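You operate a simulated robot arm through the tools that you are given. There is no shell and no other tool. Be economical: measure what you need, move in short steps, check, and stop when the job is done.

You run a simulated robot arm. Do the job below in one go: nothing can be reset, and whatever is moved stays where it is left.

TASK
Shut the air, vent the line, back off the knob, pull the plug.
Fine: in that order; knob at 0; the gauge shows nought before the plug moves; stand the plug in its cup. Set down upright: air plug.
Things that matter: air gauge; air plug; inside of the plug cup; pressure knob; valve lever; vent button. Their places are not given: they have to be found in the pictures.

Only the result counts: the job must be done as asked and must still hold three seconds after the hand-in. Knocking over, shifting, dropping, spilling or breaking anything else fails it.

THE ROBOT
A 7-joint arm with a two-finger parallel gripper, fixed in place. Base frame: the origin is at the foot of the arm, x ahead of it, y to its left, z up. Lengths are in m, angles in degrees, forces in N, time in s.
With the tool pointing down near the work surface it reaches from about 0.32 to 0.74 m from the base axis. Its first joint turns from -115.0 to 115.0 degrees. Payload 3.91 kg.
Tool frame: the origin (TCP) lies between the finger pads and is the grasp point; the fingertips stand 0.03 m ahead of it; z points along the fingers, y is the line along which they close. Largest opening 0.11 m; finger width 0.02, thickness 0.01; the body of the gripper, 0.048 by 0.112 m, starts 0.055 m behind the TCP.
Orientation is that of the tool frame in the base frame, as [roll, pitch, yaw] about the fixed x, y, z axes, in that order (R = Rz(yaw) Ry(pitch) Rx(roll)). With the fingers straight down and closing along the base's y, the tool's x points along the base's -x, its y along +y and its z along -z.

THE INTERFACE
- The arm moves only by the tool drive_tool. Its argument "increments" is a list of rows, each an object of numbers (a shift or turn left out is 0, a gripper value left out holds the last): "dx", "dy", "dz": the shift along the tool's x, y, z in m; "wx", "wy", "wz": the turn, a rotation vector about the tool's x, y, z in degrees; "claw": the gripper command, from -1 (shut) to 1 (fully open), values between in proportion. In form: [{"dx": .., "dy": .., "dz": .., "wx": .., "wy": .., "wz": .., "claw": ..}, ...]. A call has 1 to 12 rows; each row is the pose to reach, as a shift and turn from the pose commanded when the call began, along the tool's axes at that moment. Each row takes 0.2 s and may step no farther than 0.05 m and 8.6 degrees from the row before; otherwise, or with a gripper value out of range, the whole call is refused. Where a pose cannot be reached the arm comes as near as it can. A force on the tool above 40 N (or 10 N above the force at the start of the call, whichever is more), or a blocked arm, ends the call early, and 0.2 s more pass. The fingers move at their own pace (about 0.108 m/s each) and stop on an object; they squeeze with about 41 N. The grip force told is the motor's: it shows also when the fingers shut on nothing. Time passes only in rows, and 0.2 s behind the last, so rows that repeat a pose let the fingers close. The reply holds the time, the measured pose of the TCP, the force on the tool along the base axes, the opening and the grip force, in the units named above and with some noise, with the torque about the TCP (base axes, N m) and any sound that the robot's microphone picked up, and new pictures: "views" is both (left out), scene, wrist or none.
- Cameras (640 x 400 px; columns grow to the right, rows downward): "scene" is fixed at [0.4004, 0.6505, 1.5555]; the picture's right is [-0.99, 0.13, 0.00], its down [0.04, 0.30, -0.95] and it looks along [-0.12, -0.95, -0.30] (base axes); focal length 363 px, centre (320, 200). "wrist" rides on the gripper at [0.072, 0.017, -0.103] in the tool frame; the picture's right is [-0.23, 0.97, 0.00], its down [-0.76, -0.18, -0.62] and it looks along [-0.61, -0.14, 0.78] (tool axes); focal length 222 px, centre (320, 200).
- raise_lower(by): slides the trunk up (or, below 0, down) by that many m; the arm rides with it, the base frame stays. It gives what a move gives, with no picture.
- probe_pixels(camera, pixels): for up to 12 pixels [column, row] of the newest picture of that camera ("zoom" is the newest enlarged one), the place [x, y, z] in the base frame of the surface seen there, good to about 0.003 m. It takes no simulated time.
- enlarge(camera, box): a new picture of the part [left, top, right, bottom] of that camera's present view, enlarged. It takes no simulated time.
- job_done(): hands the job in; it is judged then, once.

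Work in short steps. Measure before you move; look again where a grasp or a placing could have gone wrong, and mend it. You have 80 turns and 200 pictures in all, those below and enlarged ones among them. Open the gripper and draw the arm clear of the work before you hand the job in, unless the task says otherwise; then end with one line.

The tools are called after ">>>" as a command line: name --argument value ..., lists and objects as JSON in quotes. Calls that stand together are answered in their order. drive_tool: Moves the arm, as the interface text tells. Its arguments: {"type":"object","properties":{"increments":{"type":"array"},"views":{"type":"string","enum":["both","scene","wrist","none"]}},"required":["increments"]} The other tools are called the same way: raise_lower (by) slides the trunk up or down; probe_pixels (camera, pixels) gives the place of the surface under pixels of a picture; enlarge (camera, box) takes an enlarged picture of a part of a camera's view; job_done () hands the job in.

At the start:

```text
clock: 0.0
eef_pos: [0.1232, -0.4135, 1.2925]
tcp_rot: [180.0, 0.0, -180.0]
wrist_force: [-0.1, 0.1, -0.2]
ft_torque: [0.01, -0.02, -0.02]
width: 0.1099
gripper_force: 0.0
trunk travel left (down, up): [-0.925, 0.065]
```

scene: 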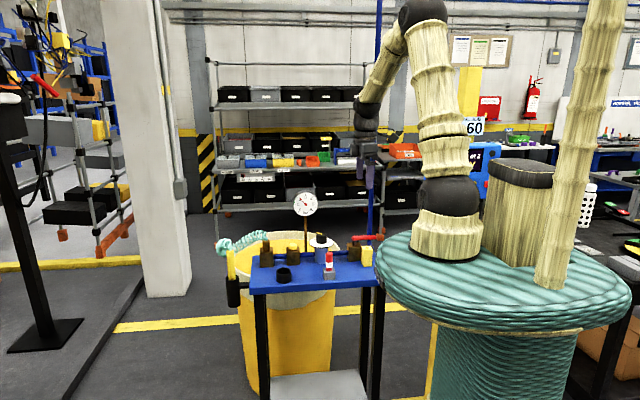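
wrist: 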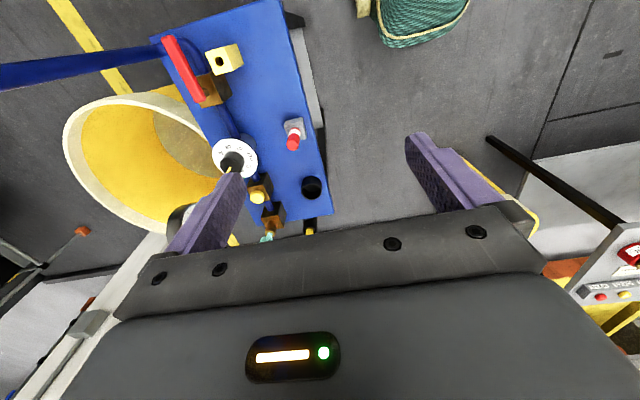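

The blue table with the fittings shows around (315,270) in the scene picture. I'll enlarge it to identify the parts.

>>> enlarge --camera "scene" --box '[210, 180, 400, 300]'

>>> enlarge --camera "wrist" --box '[140, 0, 360, 240]'

```text
3.33 times, centred on (305, 240) of scene
```

zoom: 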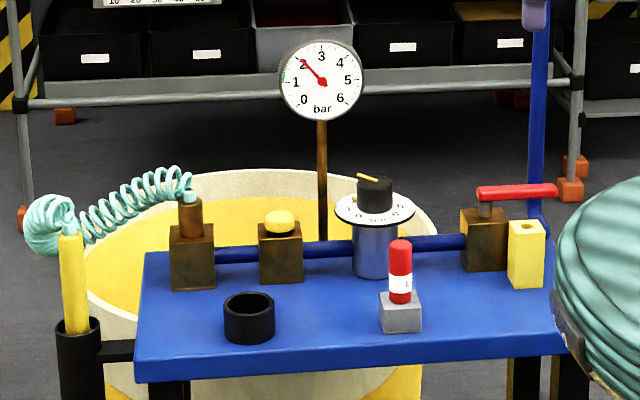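

```text
1.67 times, centred on (250, 120) of wrist
```

zoom: 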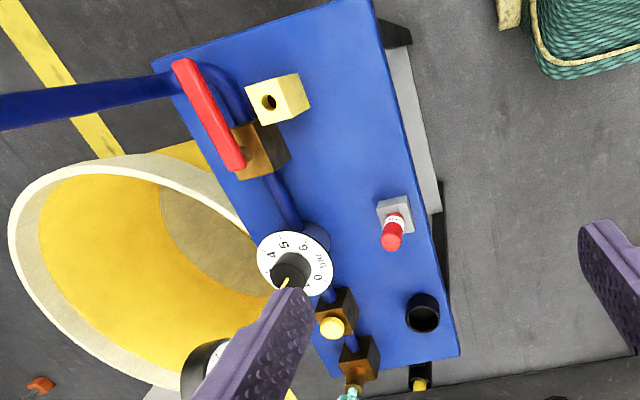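

The scene zoom shows the lever (red, right), the knob on its dial, the yellow vent button, the brass plug with its hose, the black cup and the gauge at about 2 bar. Next I'll enlarge the two halves so I can probe them.

>>> enlarge --camera "scene" --box '[215, 220, 311, 290]'

```text
5.71 times, centred on (263, 255) of scene
```

zoom: 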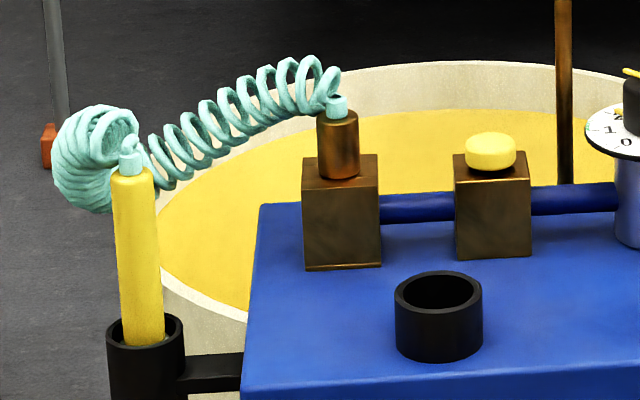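

Here the plug is the brass cylinder at (338,145), the vent button is at (490,150) and the cup at (438,300). I'll probe these.

>>> probe_pixels --camera "zoom" --pixels '[[338, 118], [338, 145], [338, 172], [322, 145], [355, 145], [340, 220], [490, 140], [490, 160], [438, 340], [400, 290], [480, 290], [438, 273]]'

>>> enlarge --camera "scene" --box '[295, 220, 391, 290]'

```text
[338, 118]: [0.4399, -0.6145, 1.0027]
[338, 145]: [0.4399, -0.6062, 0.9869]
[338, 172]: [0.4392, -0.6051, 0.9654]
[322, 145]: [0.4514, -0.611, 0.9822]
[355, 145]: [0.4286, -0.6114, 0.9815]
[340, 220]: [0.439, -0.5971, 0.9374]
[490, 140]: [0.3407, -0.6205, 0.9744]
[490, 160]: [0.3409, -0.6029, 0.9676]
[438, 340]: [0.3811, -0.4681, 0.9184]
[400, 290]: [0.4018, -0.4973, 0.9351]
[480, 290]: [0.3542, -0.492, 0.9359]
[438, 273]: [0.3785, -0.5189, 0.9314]
```

```text
5.71 times, centred on (343, 255) of scene
```

zoom: 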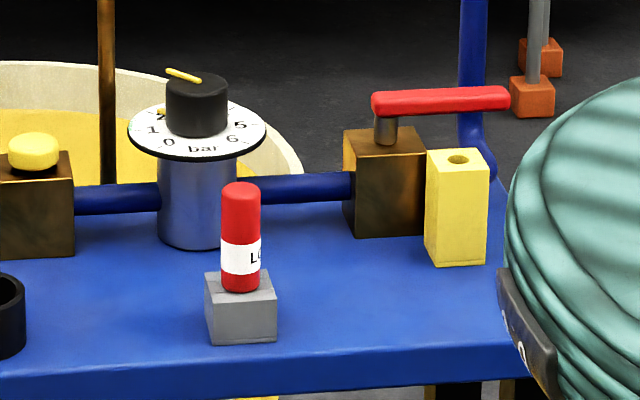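

This view shows the lever with its pivot post at (386,130) and the handle out to (505,97), plus the knob at (197,105). I'll probe the lever, knob, dial, yellow block and pin.

>>> probe_pixels --camera "zoom" --pixels '[[380, 96], [440, 92], [500, 90], [440, 105], [500, 103], [386, 132], [384, 190], [456, 160], [456, 220], [197, 80], [197, 115], [240, 190]]'

>>> probe_pixels --camera "zoom" --pixels '[[168, 70], [199, 81], [169, 105], [225, 105], [168, 143], [235, 138], [197, 153], [197, 200], [428, 160], [487, 160], [345, 200], [424, 200]]'

>>> enlarge --camera "wrist" --box '[150, 10, 260, 110]'

>>> enlarge --camera "wrist" --box '[200, 110, 340, 245]'

```text
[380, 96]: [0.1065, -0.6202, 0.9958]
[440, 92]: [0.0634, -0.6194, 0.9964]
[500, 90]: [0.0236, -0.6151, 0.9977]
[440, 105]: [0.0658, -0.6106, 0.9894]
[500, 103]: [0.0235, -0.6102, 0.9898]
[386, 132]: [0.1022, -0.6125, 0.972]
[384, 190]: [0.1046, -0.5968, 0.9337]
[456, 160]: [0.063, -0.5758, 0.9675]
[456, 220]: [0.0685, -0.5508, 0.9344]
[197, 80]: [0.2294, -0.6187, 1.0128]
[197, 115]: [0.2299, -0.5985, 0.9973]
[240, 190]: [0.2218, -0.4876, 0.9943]
```

```text
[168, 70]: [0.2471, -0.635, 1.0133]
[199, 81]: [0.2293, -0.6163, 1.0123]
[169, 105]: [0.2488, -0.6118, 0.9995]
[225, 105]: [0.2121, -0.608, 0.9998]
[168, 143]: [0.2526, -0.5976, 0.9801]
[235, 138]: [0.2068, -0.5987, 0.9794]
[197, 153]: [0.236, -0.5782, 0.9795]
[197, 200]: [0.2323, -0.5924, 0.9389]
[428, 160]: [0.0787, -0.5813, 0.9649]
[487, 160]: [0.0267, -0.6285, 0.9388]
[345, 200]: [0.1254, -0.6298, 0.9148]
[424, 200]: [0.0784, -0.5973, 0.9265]
```

```text
4.00 times, centred on (205, 60) of wrist
```

zoom: 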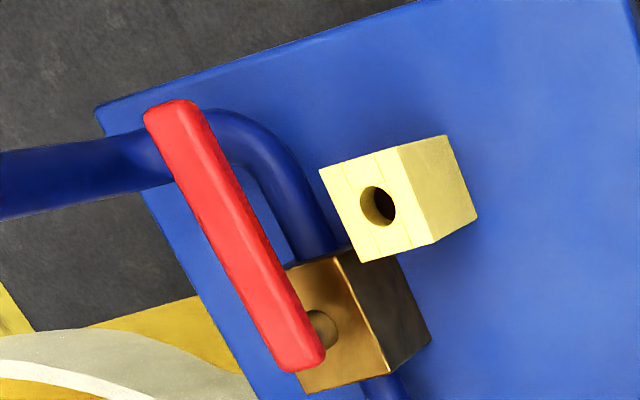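

```text
2.96 times, centred on (270, 178) of wrist
```

zoom: 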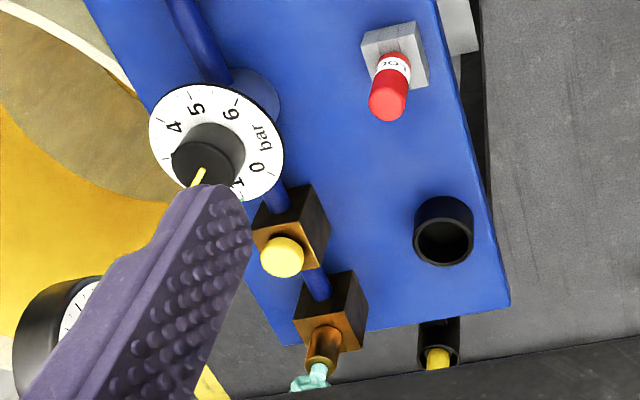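

The lever pivots near (0.105,-0.62), with its handle along -x at z≈0.99. The hole block sits between the -x and +y directions, so shut should be +y. I'll check the blue riser pipe, the gauge and the hole block for clearance.

>>> probe_pixels --camera "scene" --pixels '[[374, 225], [374, 205], [374, 180], [305, 204], [296, 204], [315, 204], [305, 193], [305, 235], [366, 246], [363, 247]]'

>>> probe_pixels --camera "wrist" --pixels '[[210, 60], [222, 66], [235, 50], [170, 42], [203, 95], [140, 52], [60, 70], [310, 186], [232, 160], [258, 196], [271, 218]]'

```text
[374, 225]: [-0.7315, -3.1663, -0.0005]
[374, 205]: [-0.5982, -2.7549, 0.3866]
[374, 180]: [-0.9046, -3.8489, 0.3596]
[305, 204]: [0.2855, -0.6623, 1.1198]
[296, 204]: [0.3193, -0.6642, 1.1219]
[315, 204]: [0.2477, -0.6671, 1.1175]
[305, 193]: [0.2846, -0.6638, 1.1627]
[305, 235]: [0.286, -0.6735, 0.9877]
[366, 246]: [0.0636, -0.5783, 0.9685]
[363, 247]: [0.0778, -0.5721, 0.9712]
```

```text
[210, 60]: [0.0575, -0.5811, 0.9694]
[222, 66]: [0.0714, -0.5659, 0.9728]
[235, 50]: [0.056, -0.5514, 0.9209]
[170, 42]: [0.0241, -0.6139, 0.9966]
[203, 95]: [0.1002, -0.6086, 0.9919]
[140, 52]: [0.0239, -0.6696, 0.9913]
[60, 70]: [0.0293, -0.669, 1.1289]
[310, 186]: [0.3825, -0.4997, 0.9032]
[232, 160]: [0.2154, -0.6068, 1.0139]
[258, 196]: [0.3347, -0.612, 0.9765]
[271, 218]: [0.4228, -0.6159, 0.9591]
```

A riser pipe stands at about (0.027,-0.68), so I'll take the lever at x≈0.075 to stay clear of it. I move above the lever with the fingers partly open, straddling it.

>>> drive_tool --increments '[{"dx": 0.01, "dy": -0.042, "claw": -0.1}, {"dx": 0.02, "dy": -0.084}, {"dx": 0.03, "dy": -0.126}, {"dx": 0.04, "dy": -0.168}, {"dx": 0.048, "dy": -0.207}, {"dx": 0.048, "dy": -0.207, "dz": 0.045}, {"dx": 0.048, "dy": -0.207, "dz": 0.09}, {"dx": 0.048, "dy": -0.207, "dz": 0.135}, {"dx": 0.048, "dy": -0.207, "dz": 0.18}, {"dx": 0.048, "dy": -0.207, "dz": 0.22}]'

```text
clock: 2.2
eef_pos: [0.0768, -0.6211, 1.0692]
tcp_rot: [180.0, 0.0, -180.0]
wrist_force: [-0.7, -0.2, 0.6]
ft_torque: [0.03, 0.0, 0.02]
width: 0.0496
gripper_force: 0.0
trunk travel left (down, up): [-0.925, 0.065]
```

scene: 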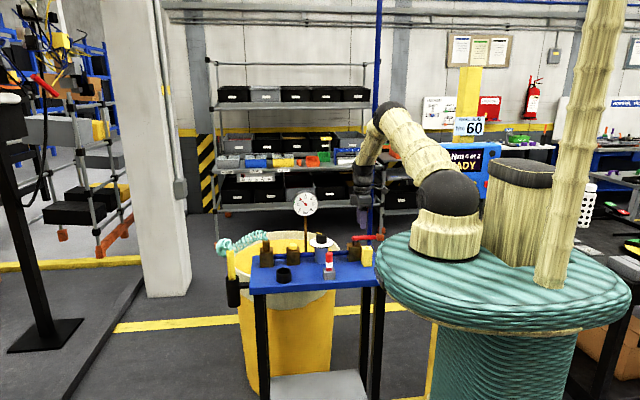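
wrist: 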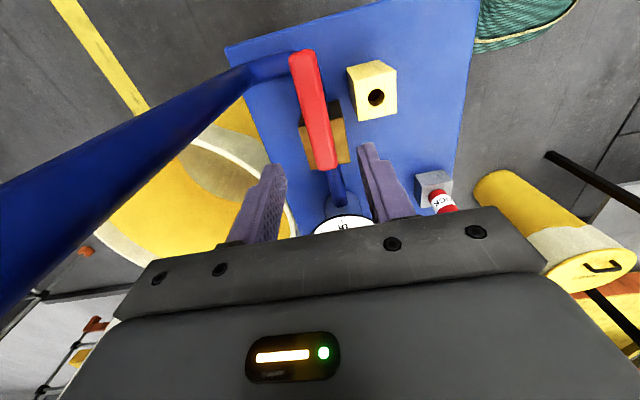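

The fingers straddle the red lever in the wrist view (lever at (315,110), fingertips at (275,170) and (370,150)). I go down so the tips reach z≈0.984.

>>> drive_tool --increments '[{"dz": 0.03}, {"dz": 0.055}, {"dz": 0.055, "claw": -0.5}, {"dz": 0.055, "claw": -0.5}]' --views "wrist"

```text
clock: 3.2
eef_pos: [0.0765, -0.6203, 1.0159]
tcp_rot: [179.9, 0.1, 180.0]
wrist_force: [0.3, 0.1, -0.4]
ft_torque: [-0.02, 0.0, -0.01]
width: 0.0273
gripper_force: 0.2
trunk travel left (down, up): [-0.925, 0.065]
```

wrist: 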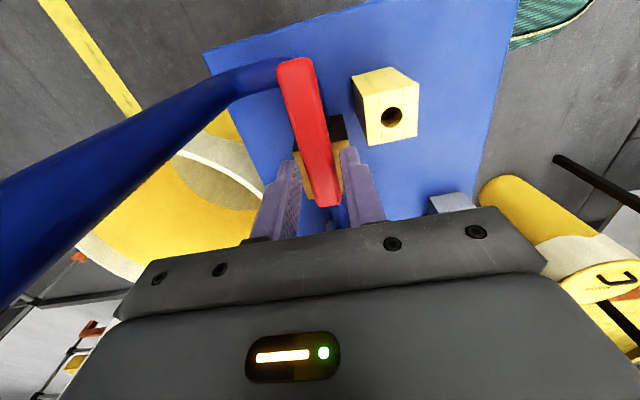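

The lever is loosely straddled. I'll turn about the pivot (0.102,-0.620) with r≈0.0255, doing the first 48° toward +y.

>>> drive_tool --increments '[{"dx": -0.0002, "dy": 0.0035, "wz": 8}, {"dx": -0.001, "dy": 0.007, "wz": 16}, {"dx": -0.0022, "dy": 0.0104, "wz": 24}, {"dx": -0.0039, "dy": 0.0135, "wz": 32}, {"dx": -0.006, "dy": 0.0164, "wz": 40}, {"dx": -0.0084, "dy": 0.019, "wz": 48}]'

```text
clock: 4.6
eef_pos: [0.0844, -0.6014, 1.017]
tcp_rot: [179.9, -0.1, 131.9]
wrist_force: [-2.3, -2.0, -0.8]
ft_torque: [-0.04, 0.08, 0.01]
width: 0.0291
gripper_force: 2.0
trunk travel left (down, up): [-0.925, 0.065]
```

scene: 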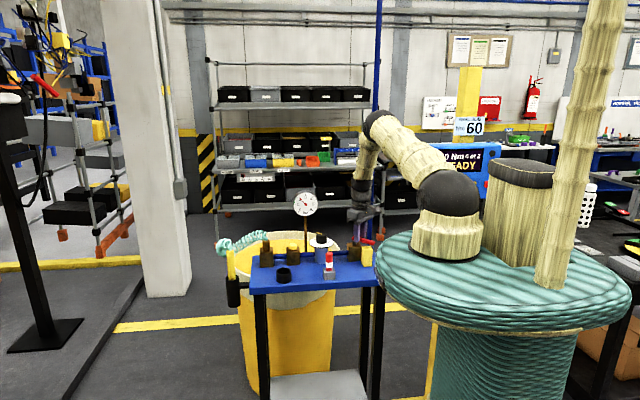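
wrist: 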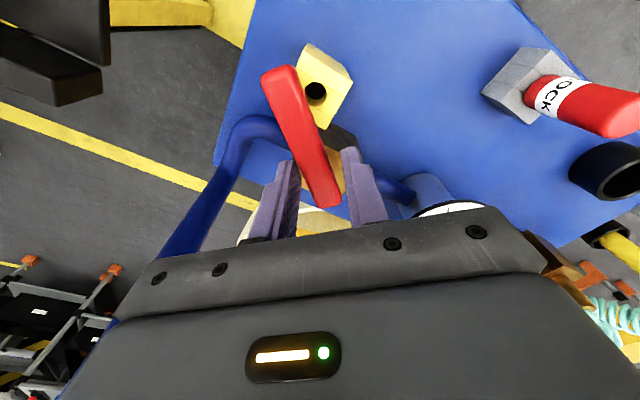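

The lever follows. I continue the same arc by another 48°.

>>> drive_tool --increments '[{"dx": -0.0002, "dy": 0.0035, "wz": 8}, {"dx": -0.001, "dy": 0.007, "wz": 16}, {"dx": -0.0022, "dy": 0.0104, "wz": 24}, {"dx": -0.0039, "dy": 0.0135, "wz": 32}, {"dx": -0.006, "dy": 0.0164, "wz": 40}, {"dx": -0.0084, "dy": 0.019, "wz": 48}]'

```text
clock: 6.0
eef_pos: [0.102, -0.5952, 1.0158]
tcp_rot: [180.0, 0.0, 83.8]
wrist_force: [-3.2, -0.3, 0.5]
ft_torque: [-0.04, 0.07, 0.01]
width: 0.0287
gripper_force: 1.8
trunk travel left (down, up): [-0.925, 0.065]
```

scene: 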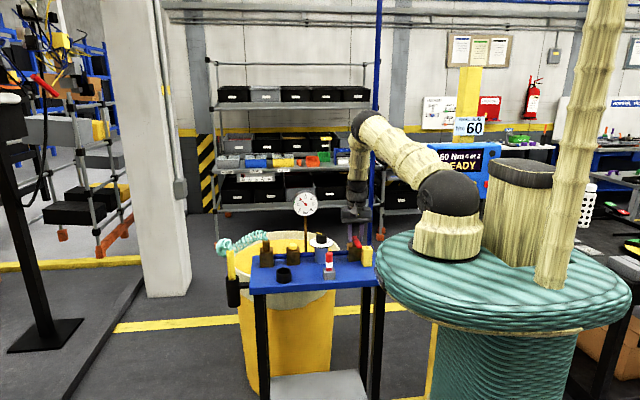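
wrist: 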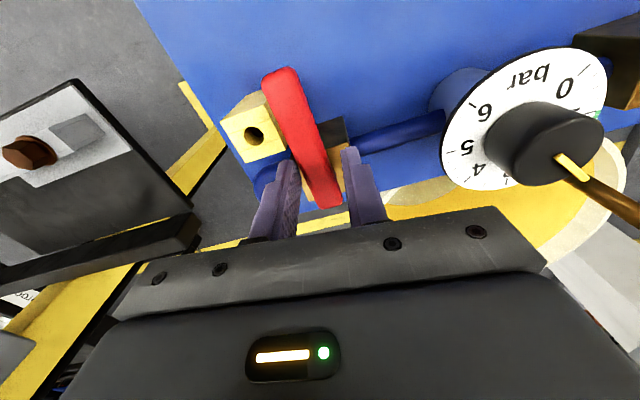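

The lever looks nearly across; I'll measure its direction.

>>> probe_pixels --camera "wrist" --pixels '[[282, 78], [290, 110], [300, 140], [312, 175], [322, 202]]'

>>> enlarge --camera "scene" --box '[290, 185, 400, 285]'

```text
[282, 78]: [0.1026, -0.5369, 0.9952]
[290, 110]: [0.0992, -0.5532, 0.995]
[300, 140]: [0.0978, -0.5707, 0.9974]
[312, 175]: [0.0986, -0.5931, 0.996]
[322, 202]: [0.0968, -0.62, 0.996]
```

```text
4.00 times, centred on (345, 235) of scene
```

zoom: 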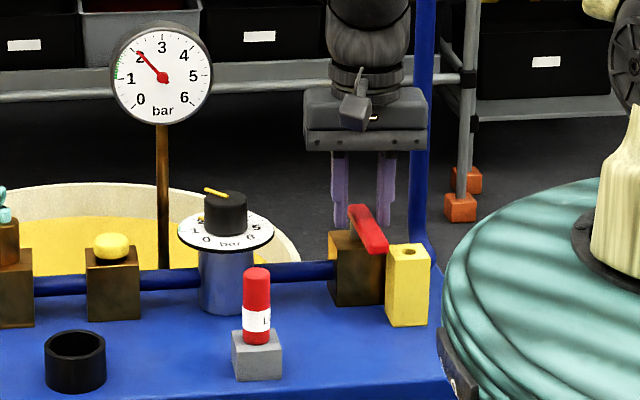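

The lever measures about 90–94° (across the pipe). I'll nudge it slightly further to feel whether it's on its stop.

>>> drive_tool --increments '[{"dy": 0.0025, "wz": 3}, {"dy": 0.0025, "wz": 3}]' --views "wrist"

```text
clock: 6.6
eef_pos: [0.1033, -0.5959, 1.017]
tcp_rot: [-179.8, 0.0, 80.9]
wrist_force: [-7.9, -2.9, -2.6]
ft_torque: [-0.11, 0.15, 0.15]
width: 0.0314
gripper_force: 4.5
trunk travel left (down, up): [-0.925, 0.065]
```

wrist: 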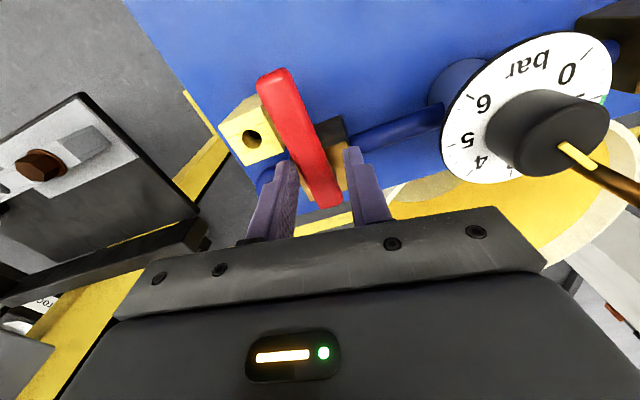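

The force rises to 8 N with no further turn, so the lever is on its shut stop. I back off to centre, open and rise, and will check the gauge.

>>> drive_tool --increments '[{"dy": -0.003, "wz": -4, "claw": -0.3}, {"dy": -0.004, "wz": -7.5, "claw": -0.2}, {"dy": -0.004, "wz": -7.5, "dz": -0.03}, {"dy": -0.004, "wz": -7.5, "dz": -0.07}, {"dy": -0.004, "wz": -7.5, "dz": -0.11}, {"dy": -0.004, "wz": -7.5, "dz": -0.15, "claw": -1}, {"dy": -0.004, "wz": -7.5, "dz": -0.2, "claw": -1}]'

>>> enlarge --camera "scene" --box '[240, 185, 400, 285]'

```text
clock: 8.2
eef_pos: [0.1038, -0.5937, 1.2169]
tcp_rot: [180.0, 0.0, 88.5]
wrist_force: [-0.3, 0.1, 0.3]
ft_torque: [0.01, 0.0, 0.02]
width: 0.0004
gripper_force: 38.0
trunk travel left (down, up): [-0.925, 0.065]
```

scene: 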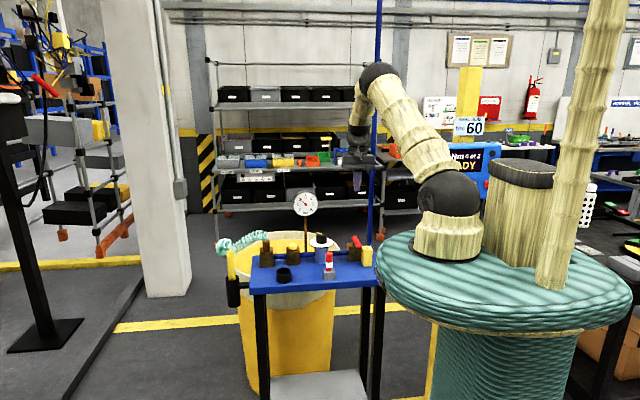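
wrist: 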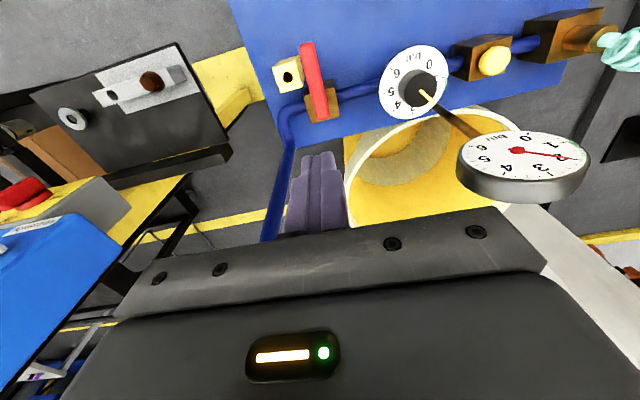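

```text
4.00 times, centred on (320, 235) of scene
```

zoom: 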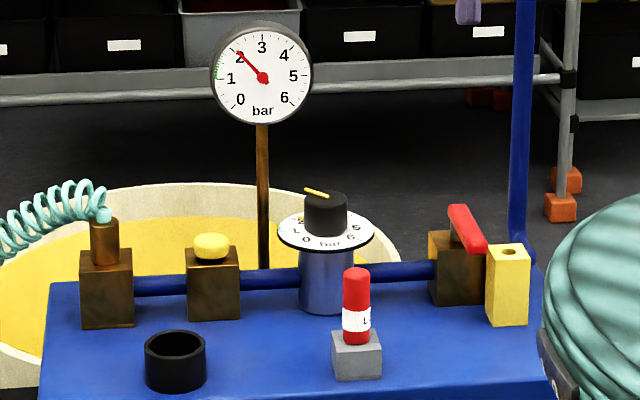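

The lever is across and the gauge still reads about 2, waiting for the vent. I move over the vent button (0.341,-0.613) with closed fingers, leaning slightly away from the gauge.

>>> drive_tool --increments '[{"dx": -0.002, "dy": 0.048, "claw": -1}, {"dx": -0.004, "dy": 0.096}, {"dx": -0.006, "dy": 0.144}, {"dx": -0.008, "dy": 0.192}, {"dx": -0.01, "dy": 0.2376, "wy": -4}, {"dx": -0.01, "dy": 0.2376, "dz": 0.045, "wy": -8}, {"dx": -0.01, "dy": 0.2376, "dz": 0.09, "wy": -8}, {"dx": -0.01, "dy": 0.2376, "dz": 0.135, "wy": -8}, {"dx": -0.01, "dy": 0.2376, "dz": 0.18, "wy": -8}]'

>>> enlarge --camera "scene" --box '[220, 175, 380, 275]'

```text
clock: 10.2
eef_pos: [0.3448, -0.6103, 1.0373]
tcp_rot: [-179.9, 8.0, 88.5]
wrist_force: [-0.6, -0.1, -0.6]
ft_torque: [0.01, 0.02, -0.01]
width: 0.0
gripper_force: 37.7
trunk travel left (down, up): [-0.925, 0.065]
```

scene: 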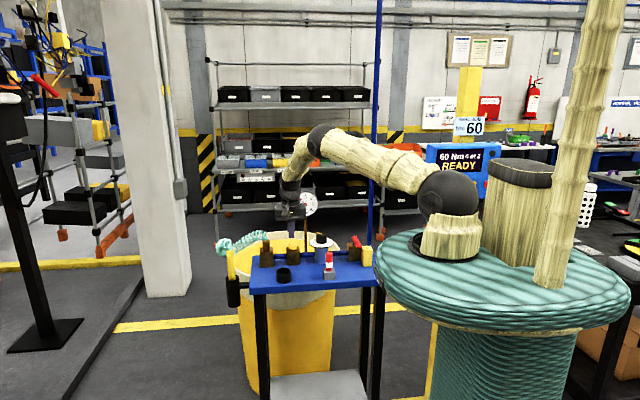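
wrist: 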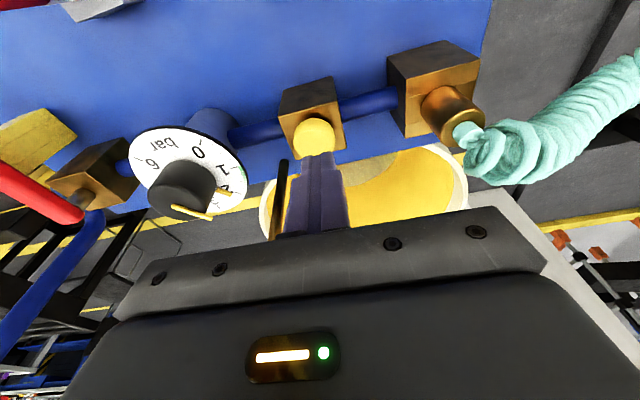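

```text
4.00 times, centred on (300, 225) of scene
```

zoom: 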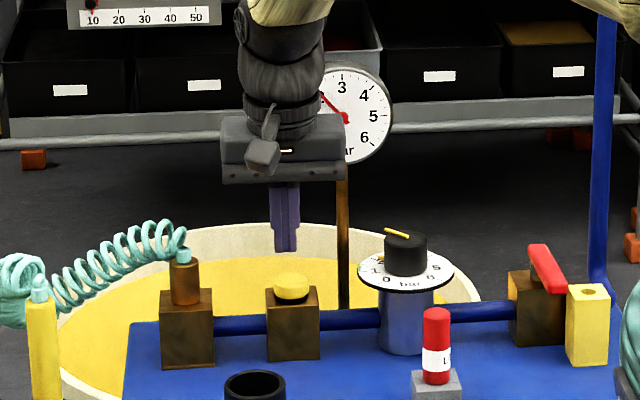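

The closed fingers are just above the button at wrist (315,137). I'll probe the button's place for the press.

>>> probe_pixels --camera "wrist" --pixels '[[315, 130], [315, 145], [298, 137], [332, 137], [455, 115], [300, 200]]'

>>> probe_pixels --camera "zoom" --pixels '[[291, 279], [276, 286], [306, 286], [291, 295], [272, 300], [184, 257], [184, 275], [172, 280], [196, 280]]'

```text
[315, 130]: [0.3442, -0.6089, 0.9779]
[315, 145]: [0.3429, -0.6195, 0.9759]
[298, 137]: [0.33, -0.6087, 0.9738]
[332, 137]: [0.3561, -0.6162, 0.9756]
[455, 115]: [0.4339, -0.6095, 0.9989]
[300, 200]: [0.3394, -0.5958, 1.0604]
```

```text
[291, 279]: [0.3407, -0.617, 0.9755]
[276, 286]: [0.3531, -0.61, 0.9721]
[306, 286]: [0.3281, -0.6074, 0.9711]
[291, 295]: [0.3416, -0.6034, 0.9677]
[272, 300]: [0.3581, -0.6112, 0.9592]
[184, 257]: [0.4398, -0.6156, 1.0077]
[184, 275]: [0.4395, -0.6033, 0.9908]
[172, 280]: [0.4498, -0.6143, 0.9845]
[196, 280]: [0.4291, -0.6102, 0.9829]
```

Button centre is (0.342,-0.616) with its top at 0.977, about 30 mm below the tips. I press about 8 mm and hold.

>>> drive_tool --increments '[{"dy": -0.003, "dz": 0.015}, {"dy": -0.003, "dz": 0.027}, {"dy": -0.003, "dz": 0.031}, {"dy": -0.003, "dz": 0.034}, {"dy": -0.003, "dz": 0.037}, {"dy": -0.003, "dz": 0.039}, {"dy": -0.003, "dz": 0.039}, {"dy": -0.003, "dz": 0.039}, {"dy": -0.003, "dz": 0.039}, {"dy": -0.003, "dz": 0.039}]'

>>> enlarge --camera "scene" --box '[220, 175, 380, 275]'

```text
clock: 12.4
eef_pos: [0.3382, -0.6154, 1.0005]
tcp_rot: [179.9, 8.2, 88.5]
wrist_force: [4.9, 2.0, 21.5]
ft_torque: [0.2, -0.16, -0.06]
width: 0.0
gripper_force: 37.7
trunk travel left (down, up): [-0.925, 0.065]
heard: click
```

scene: 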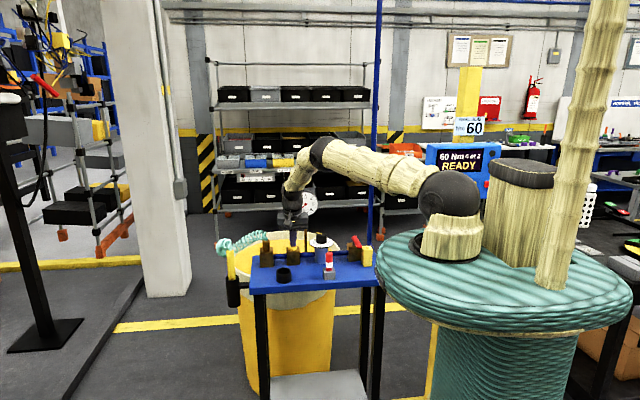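
wrist: 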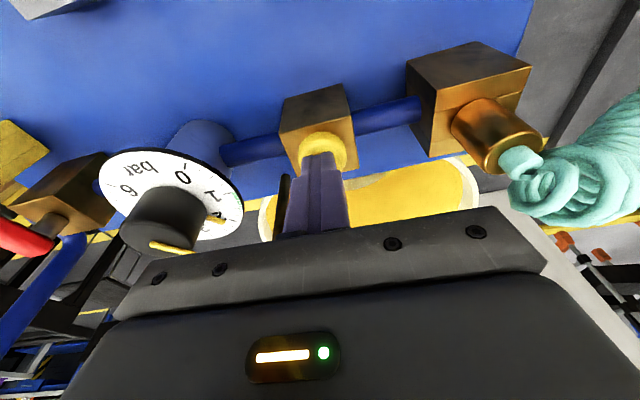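

```text
4.00 times, centred on (300, 225) of scene
```

zoom: 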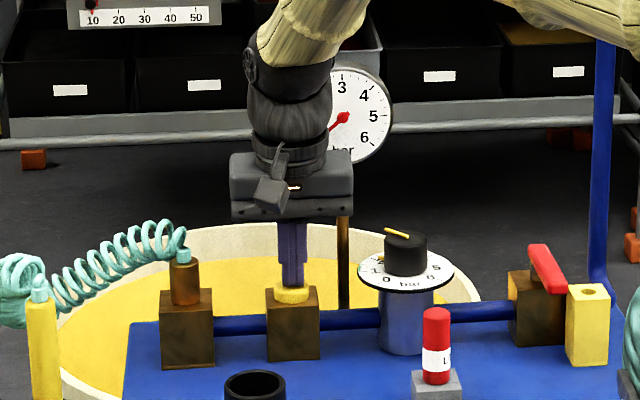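

A click sounded and the needle fell toward 0. I hold it one more second, then lift off.

>>> drive_tool --increments '[{"dz": 0}, {"dz": 0}, {"dz": 0}, {"dz": 0}, {"dz": 0}, {"dz": -0.03}, {"dz": -0.07}, {"dz": -0.11}, {"dz": -0.15}, {"dz": -0.19}]'

>>> enlarge --camera "scene" --box '[240, 185, 400, 285]'

```text
clock: 14.6
eef_pos: [0.3326, -0.5888, 1.1846]
tcp_rot: [179.9, 8.0, 88.5]
wrist_force: [0.0, 0.2, -0.1]
ft_torque: [0.0, -0.06, 0.02]
width: 0.0
gripper_force: 37.8
trunk travel left (down, up): [-0.925, 0.065]
```

scene: 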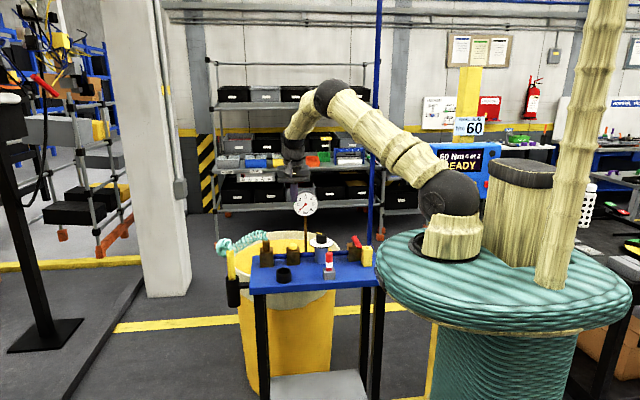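
wrist: 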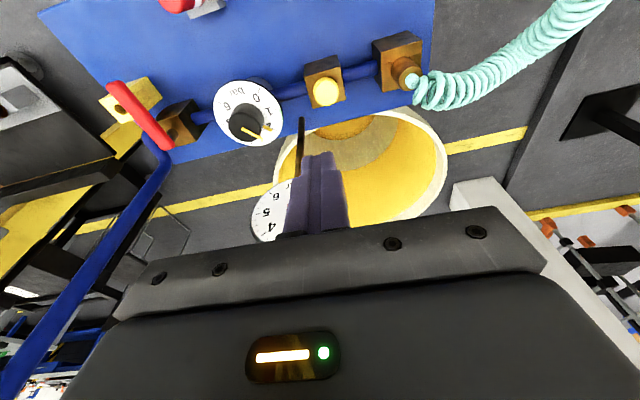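

```text
4.00 times, centred on (320, 235) of scene
```

zoom: 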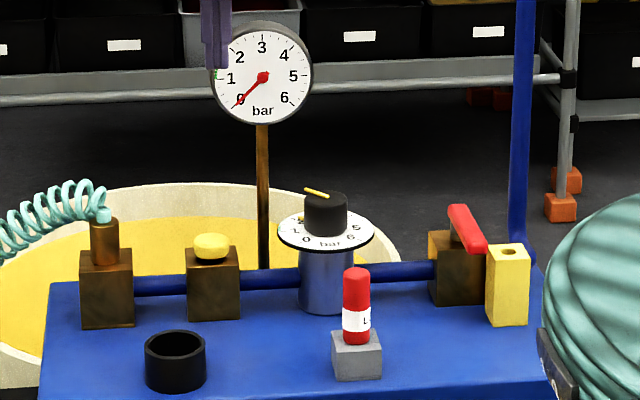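

The gauge reads 0. Next is the knob: centre is about (0.2305,-0.618), diameter 0.038, pointer at -45° (2 bar) with 0 at +45°, so it needs +90° counter-clockwise. I untilt and move above it with the fingers opening.

>>> drive_tool --increments '[{"dx": -0.008, "dy": -0.03, "wy": 4, "claw": 0.3}, {"dx": -0.018, "dy": -0.065, "dz": 0.002, "wy": 8}, {"dx": -0.0313, "dy": -0.1012, "dz": 0.0044, "wy": 8, "wz": 3}, {"dx": -0.0313, "dy": -0.1012, "dz": 0.0044, "wy": 8, "wz": 3}]'

>>> enlarge --camera "wrist" --box '[230, 70, 410, 220]'

```text
clock: 15.6
eef_pos: [0.2352, -0.6202, 1.1851]
tcp_rot: [179.9, -0.1, 85.5]
wrist_force: [1.1, -0.3, 0.0]
ft_torque: [0.03, 0.03, -0.03]
width: 0.0715
gripper_force: 0.0
trunk travel left (down, up): [-0.925, 0.065]
```

scene: 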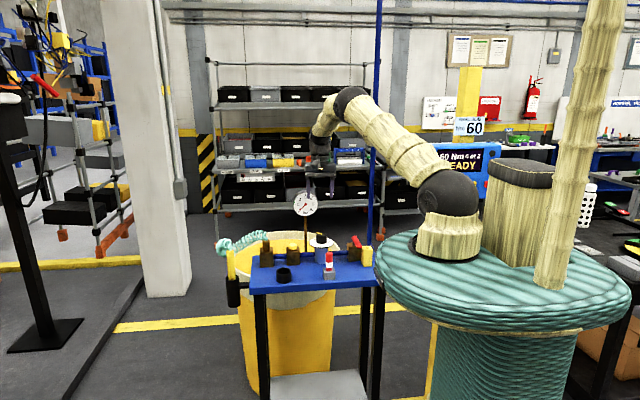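
wrist: 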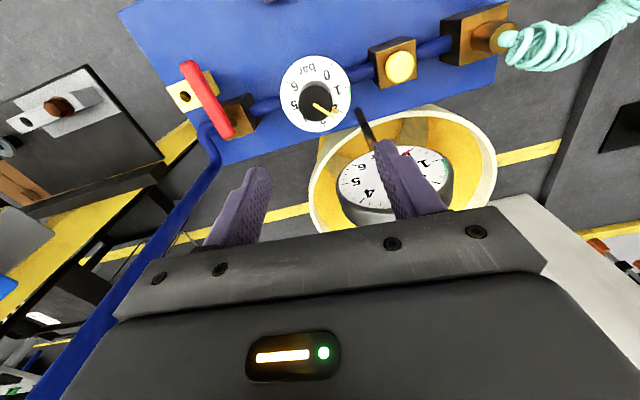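

```text
2.67 times, centred on (320, 145) of wrist
```

zoom: 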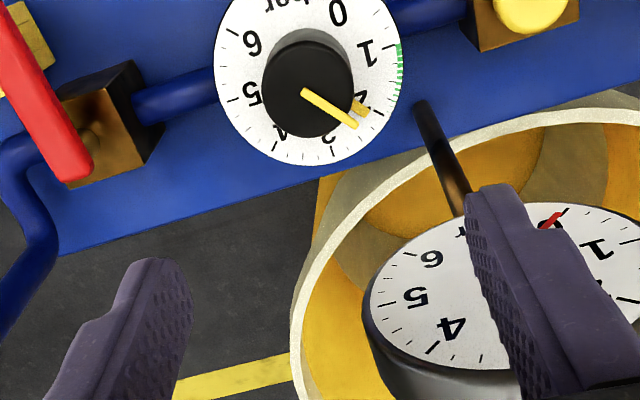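

I'll probe the knob top, the pointer ends and the small yellow mark beside the knob in this zoom.

>>> probe_pixels --camera "zoom" --pixels '[[304, 92], [354, 126], [330, 109], [360, 105], [268, 95], [345, 80], [300, 133], [338, 10], [366, 52], [255, 42], [254, 92], [310, 60]]'

```text
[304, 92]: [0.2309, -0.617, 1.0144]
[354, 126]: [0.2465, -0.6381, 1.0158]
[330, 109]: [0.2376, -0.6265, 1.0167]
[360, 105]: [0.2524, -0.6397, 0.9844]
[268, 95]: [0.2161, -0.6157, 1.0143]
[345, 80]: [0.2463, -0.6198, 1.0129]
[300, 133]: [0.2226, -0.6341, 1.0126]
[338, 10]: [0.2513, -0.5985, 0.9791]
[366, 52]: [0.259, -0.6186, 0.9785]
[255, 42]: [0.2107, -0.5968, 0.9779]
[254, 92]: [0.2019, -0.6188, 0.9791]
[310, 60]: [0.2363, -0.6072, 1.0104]
```

Centre confirmed near (0.2305,-0.618), top 1.013. I descend with the fingers straddling the knob, tips at z≈0.991 above the dial, then look before gripping.

>>> drive_tool --increments '[{"dx": 0.0018, "dy": -0.0049, "dz": 0.04}, {"dx": 0.0018, "dy": -0.0049, "dz": 0.08}, {"dx": 0.0018, "dy": -0.0049, "dz": 0.12}, {"dx": 0.0018, "dy": -0.0049, "dz": 0.145}, {"dx": 0.0018, "dy": -0.0049, "dz": 0.164}]'

>>> enlarge --camera "scene" --box '[260, 180, 388, 260]'

```text
clock: 16.8
eef_pos: [0.2317, -0.6176, 1.0248]
tcp_rot: [179.8, 0.0, 85.4]
wrist_force: [-0.4, 0.1, 0.3]
ft_torque: [0.0, 0.02, 0.01]
width: 0.0716
gripper_force: 0.2
trunk travel left (down, up): [-0.925, 0.065]
```

scene: 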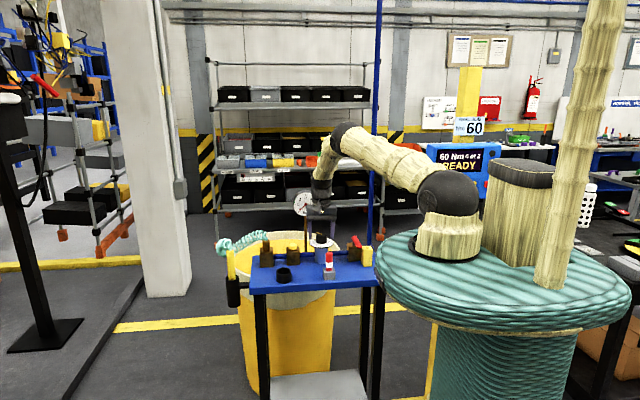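
wrist: 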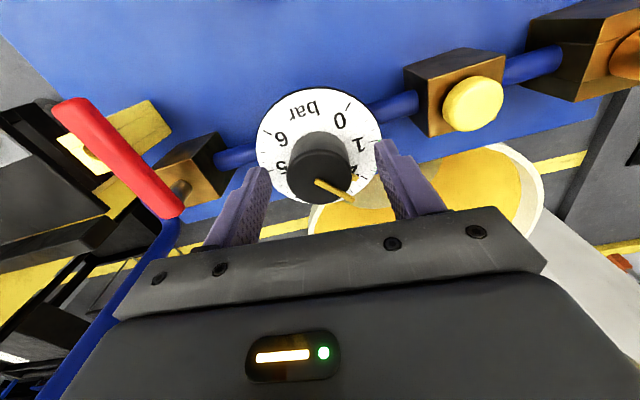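

```text
5.00 times, centred on (324, 220) of scene
```

zoom: 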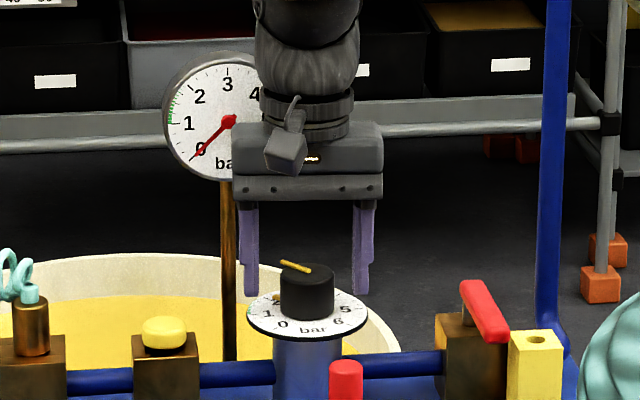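

The fingers straddle the knob evenly. I close (needs ~0.2–0.4 s) and then turn wz to -64°.

>>> drive_tool --increments '[{"dz": 0.002, "claw": -1}, {"dz": 0.002}, {"dz": 0.002}, {"dz": 0.002, "wz": -8}, {"dz": 0.002, "wz": -16}, {"dz": 0.002, "wz": -24}, {"dz": 0.002, "wz": -32}]'

>>> enlarge --camera "scene" --box '[260, 180, 388, 260]'

```text
clock: 18.4
eef_pos: [0.2282, -0.6179, 1.0239]
tcp_rot: [179.9, 0.4, 117.5]
wrist_force: [-13.0, -8.7, 24.1]
ft_torque: [0.71, 0.93, -0.01]
width: 0.0406
gripper_force: 45.3
trunk travel left (down, up): [-0.925, 0.065]
```

scene: 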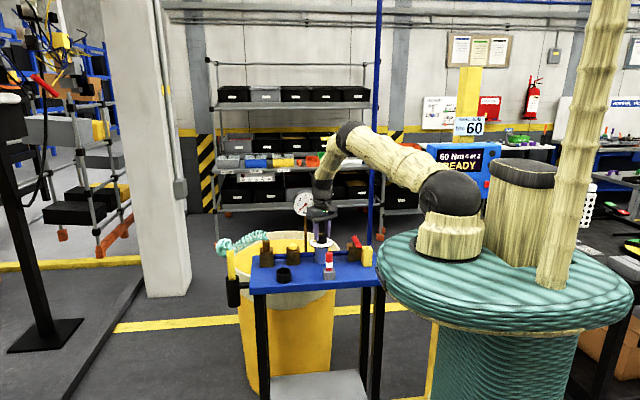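
wrist: 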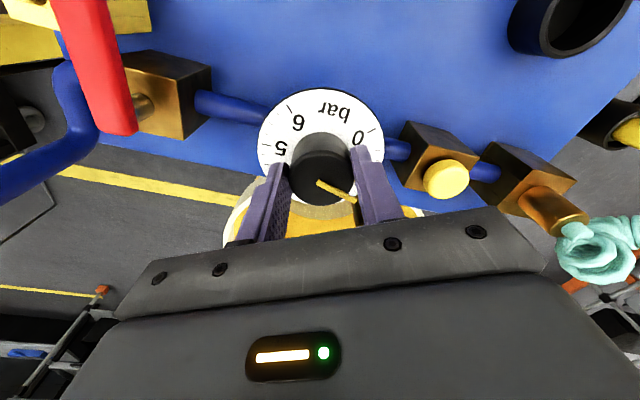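

```text
5.00 times, centred on (324, 220) of scene
```

zoom: 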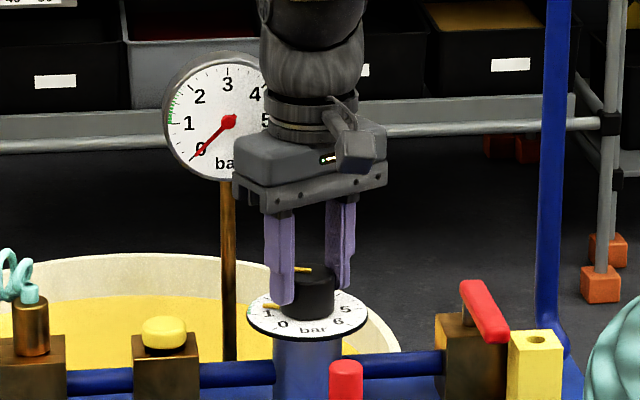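

The knob and its dial marker follow the grip. Force is up to 24 N from slight misalignment, so I shift by 2 mm to relieve it and turn on to about 64° total.

>>> drive_tool --increments '[{"dy": -0.0022, "dz": -0.002}, {"dy": -0.0022, "dz": -0.002, "wz": -8}, {"dy": -0.0022, "dz": -0.002, "wz": -16}, {"dy": -0.0022, "dz": -0.002, "wz": -24}, {"dy": -0.0022, "dz": -0.002, "wz": -32}]'

>>> enlarge --camera "scene" --box '[260, 180, 388, 260]'

```text
clock: 19.6
eef_pos: [0.2274, -0.6172, 1.0234]
tcp_rot: [179.9, 0.2, 149.6]
wrist_force: [-18.2, -11.3, 12.1]
ft_torque: [-0.05, 0.18, -0.06]
width: 0.0412
gripper_force: 44.5
trunk travel left (down, up): [-0.925, 0.065]
```

scene: 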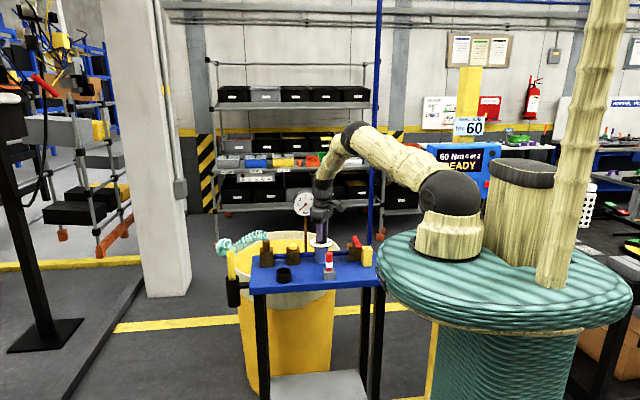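
wrist: 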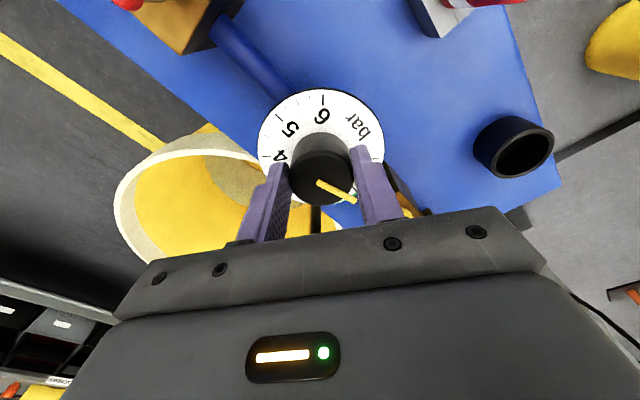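

```text
5.00 times, centred on (324, 220) of scene
```

zoom: 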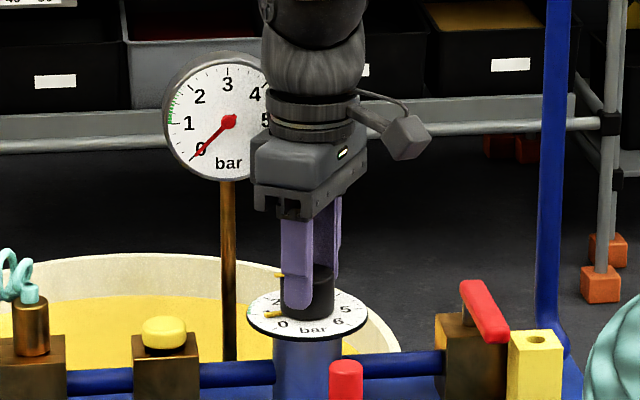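

The pointer is now near 0.6. I turn 10° more (gauge-side clearance remains), relieve side load, then release and rise.

>>> drive_tool --increments '[{"dx": 0.0016, "dy": -0.0032}, {"dx": 0.0016, "dy": -0.0032, "wz": -5}, {"dx": 0.0016, "dy": -0.0032, "wz": -10}, {"dx": 0.0016, "dy": -0.0032, "wz": -10, "claw": 0.3}, {"dx": 0.0016, "dy": -0.0032, "wz": -10}, {"dx": 0.0016, "dy": -0.0032, "wz": -10, "dz": -0.03}, {"dx": 0.0016, "dy": -0.0032, "wz": -10, "dz": -0.07}]'

```text
clock: 21.2
eef_pos: [0.227, -0.6176, 1.0916]
tcp_rot: [179.9, 0.2, 159.5]
wrist_force: [-0.4, 0.3, 0.1]
ft_torque: [-0.02, -0.01, 0.02]
width: 0.0715
gripper_force: 0.1
trunk travel left (down, up): [-0.925, 0.065]
```

scene: 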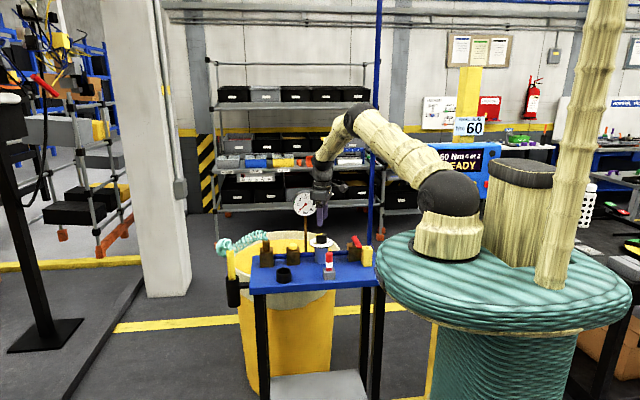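
wrist: 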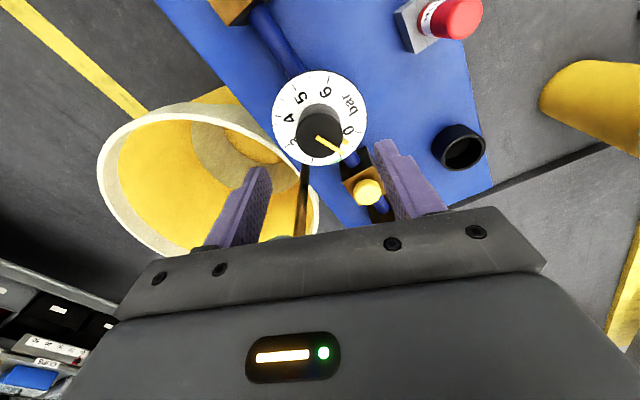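

I enlarge the dial from the wrist to read the exact remaining angle.

>>> enlarge --camera "wrist" --box '[260, 60, 380, 170]'

```text
3.64 times, centred on (320, 115) of wrist
```

zoom: 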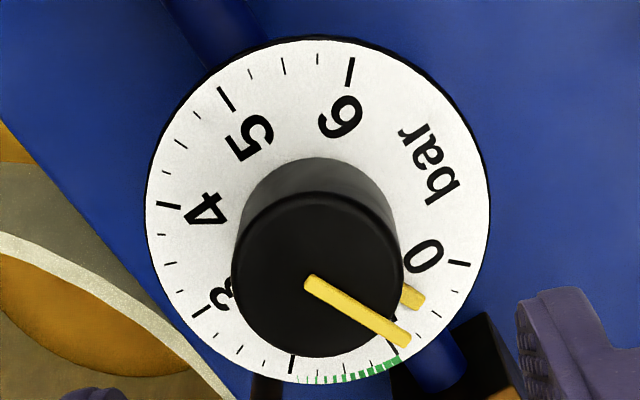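

>>> probe_pixels --camera "zoom" --pixels '[[313, 283], [404, 340], [412, 297], [458, 263], [395, 357], [352, 70], [173, 206], [227, 98], [292, 363], [200, 312]]'

```text
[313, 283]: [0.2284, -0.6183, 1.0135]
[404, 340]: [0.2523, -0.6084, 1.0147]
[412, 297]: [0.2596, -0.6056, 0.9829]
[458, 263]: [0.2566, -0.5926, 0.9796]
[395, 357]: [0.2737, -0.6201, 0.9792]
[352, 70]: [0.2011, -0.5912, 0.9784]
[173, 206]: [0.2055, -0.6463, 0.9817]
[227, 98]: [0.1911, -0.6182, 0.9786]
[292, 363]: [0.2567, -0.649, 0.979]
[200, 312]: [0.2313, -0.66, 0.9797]
```

The pointer is at about 25° with the 0 tick at 45°, so about 20° remain. I turn the hand back to yaw ≈82 above the knob to regrasp with the fingers clear of pointer and gauge.

>>> drive_tool --increments '[{"wz": 8}, {"wz": 16}, {"wz": 24}, {"wz": 32}, {"wz": 40}, {"wz": 48}, {"wz": 56}, {"wz": 64}, {"wz": 72, "dx": -0.0024, "dy": -0.0006}, {"wz": 77.5, "dx": -0.0024, "dy": -0.0006}, {"wz": 77.5, "dx": -0.0024, "dy": -0.0006, "dz": 0.03}, {"wz": 77.5, "dx": -0.0024, "dy": -0.0006, "dz": 0.05}]'

>>> enlarge --camera "scene" --box '[260, 180, 388, 260]'

```text
clock: 23.8
eef_pos: [0.231, -0.6204, 1.0419]
tcp_rot: [179.8, 0.0, 82.0]
wrist_force: [-0.3, 5.4, 2.7]
ft_torque: [-0.38, -0.05, 0.03]
width: 0.0715
gripper_force: 0.0
trunk travel left (down, up): [-0.925, 0.065]
```

scene: 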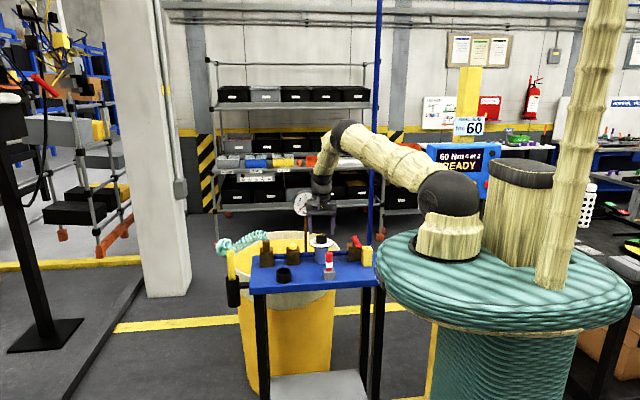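
wrist: 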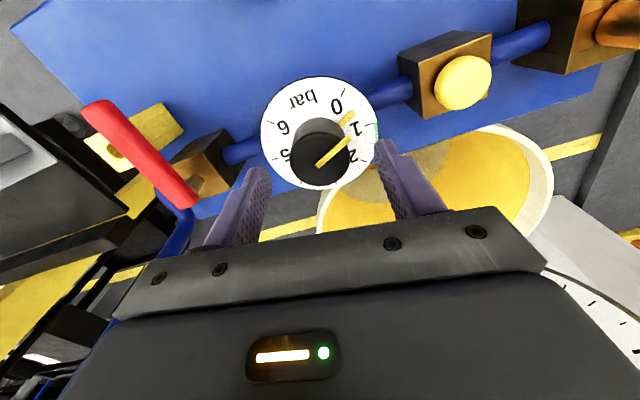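

```text
5.00 times, centred on (324, 220) of scene
```

zoom: 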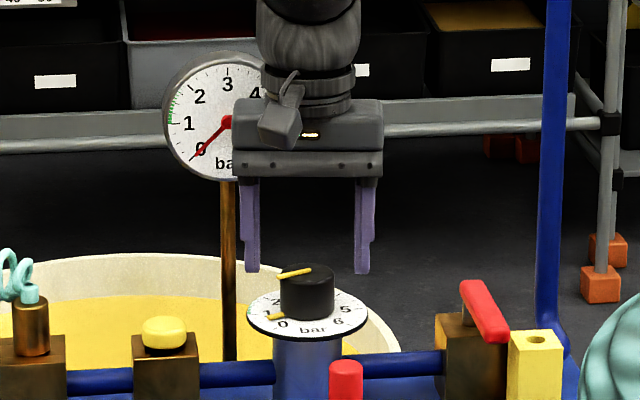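

There's a 5.4 N push in +y, so the hand's back is touching the gauge. I move off +y by 8 mm and rotate 6° away at once.

>>> drive_tool --increments '[{"dx": 0.008}, {"dx": 0.008, "wz": -6}]' --views "scene"

>>> enlarge --camera "scene" --box '[260, 180, 388, 260]'

```text
clock: 24.4
eef_pos: [0.2306, -0.6129, 1.0401]
tcp_rot: [179.8, 0.0, 88.0]
wrist_force: [-0.2, 1.0, 0.1]
ft_torque: [0.03, 0.0, -0.02]
width: 0.0715
gripper_force: 0.0
trunk travel left (down, up): [-0.925, 0.065]
```

scene: 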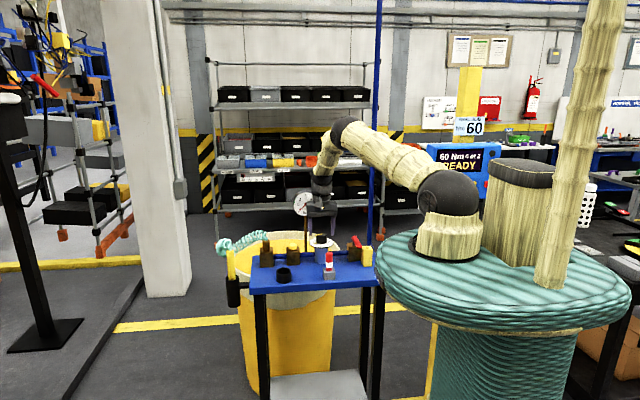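

```text
5.00 times, centred on (324, 220) of scene
```

zoom: 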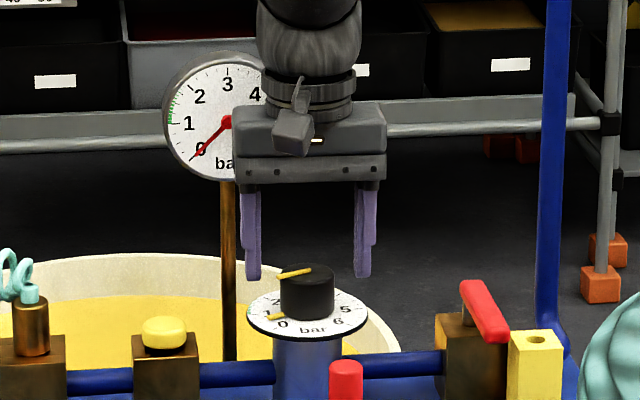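

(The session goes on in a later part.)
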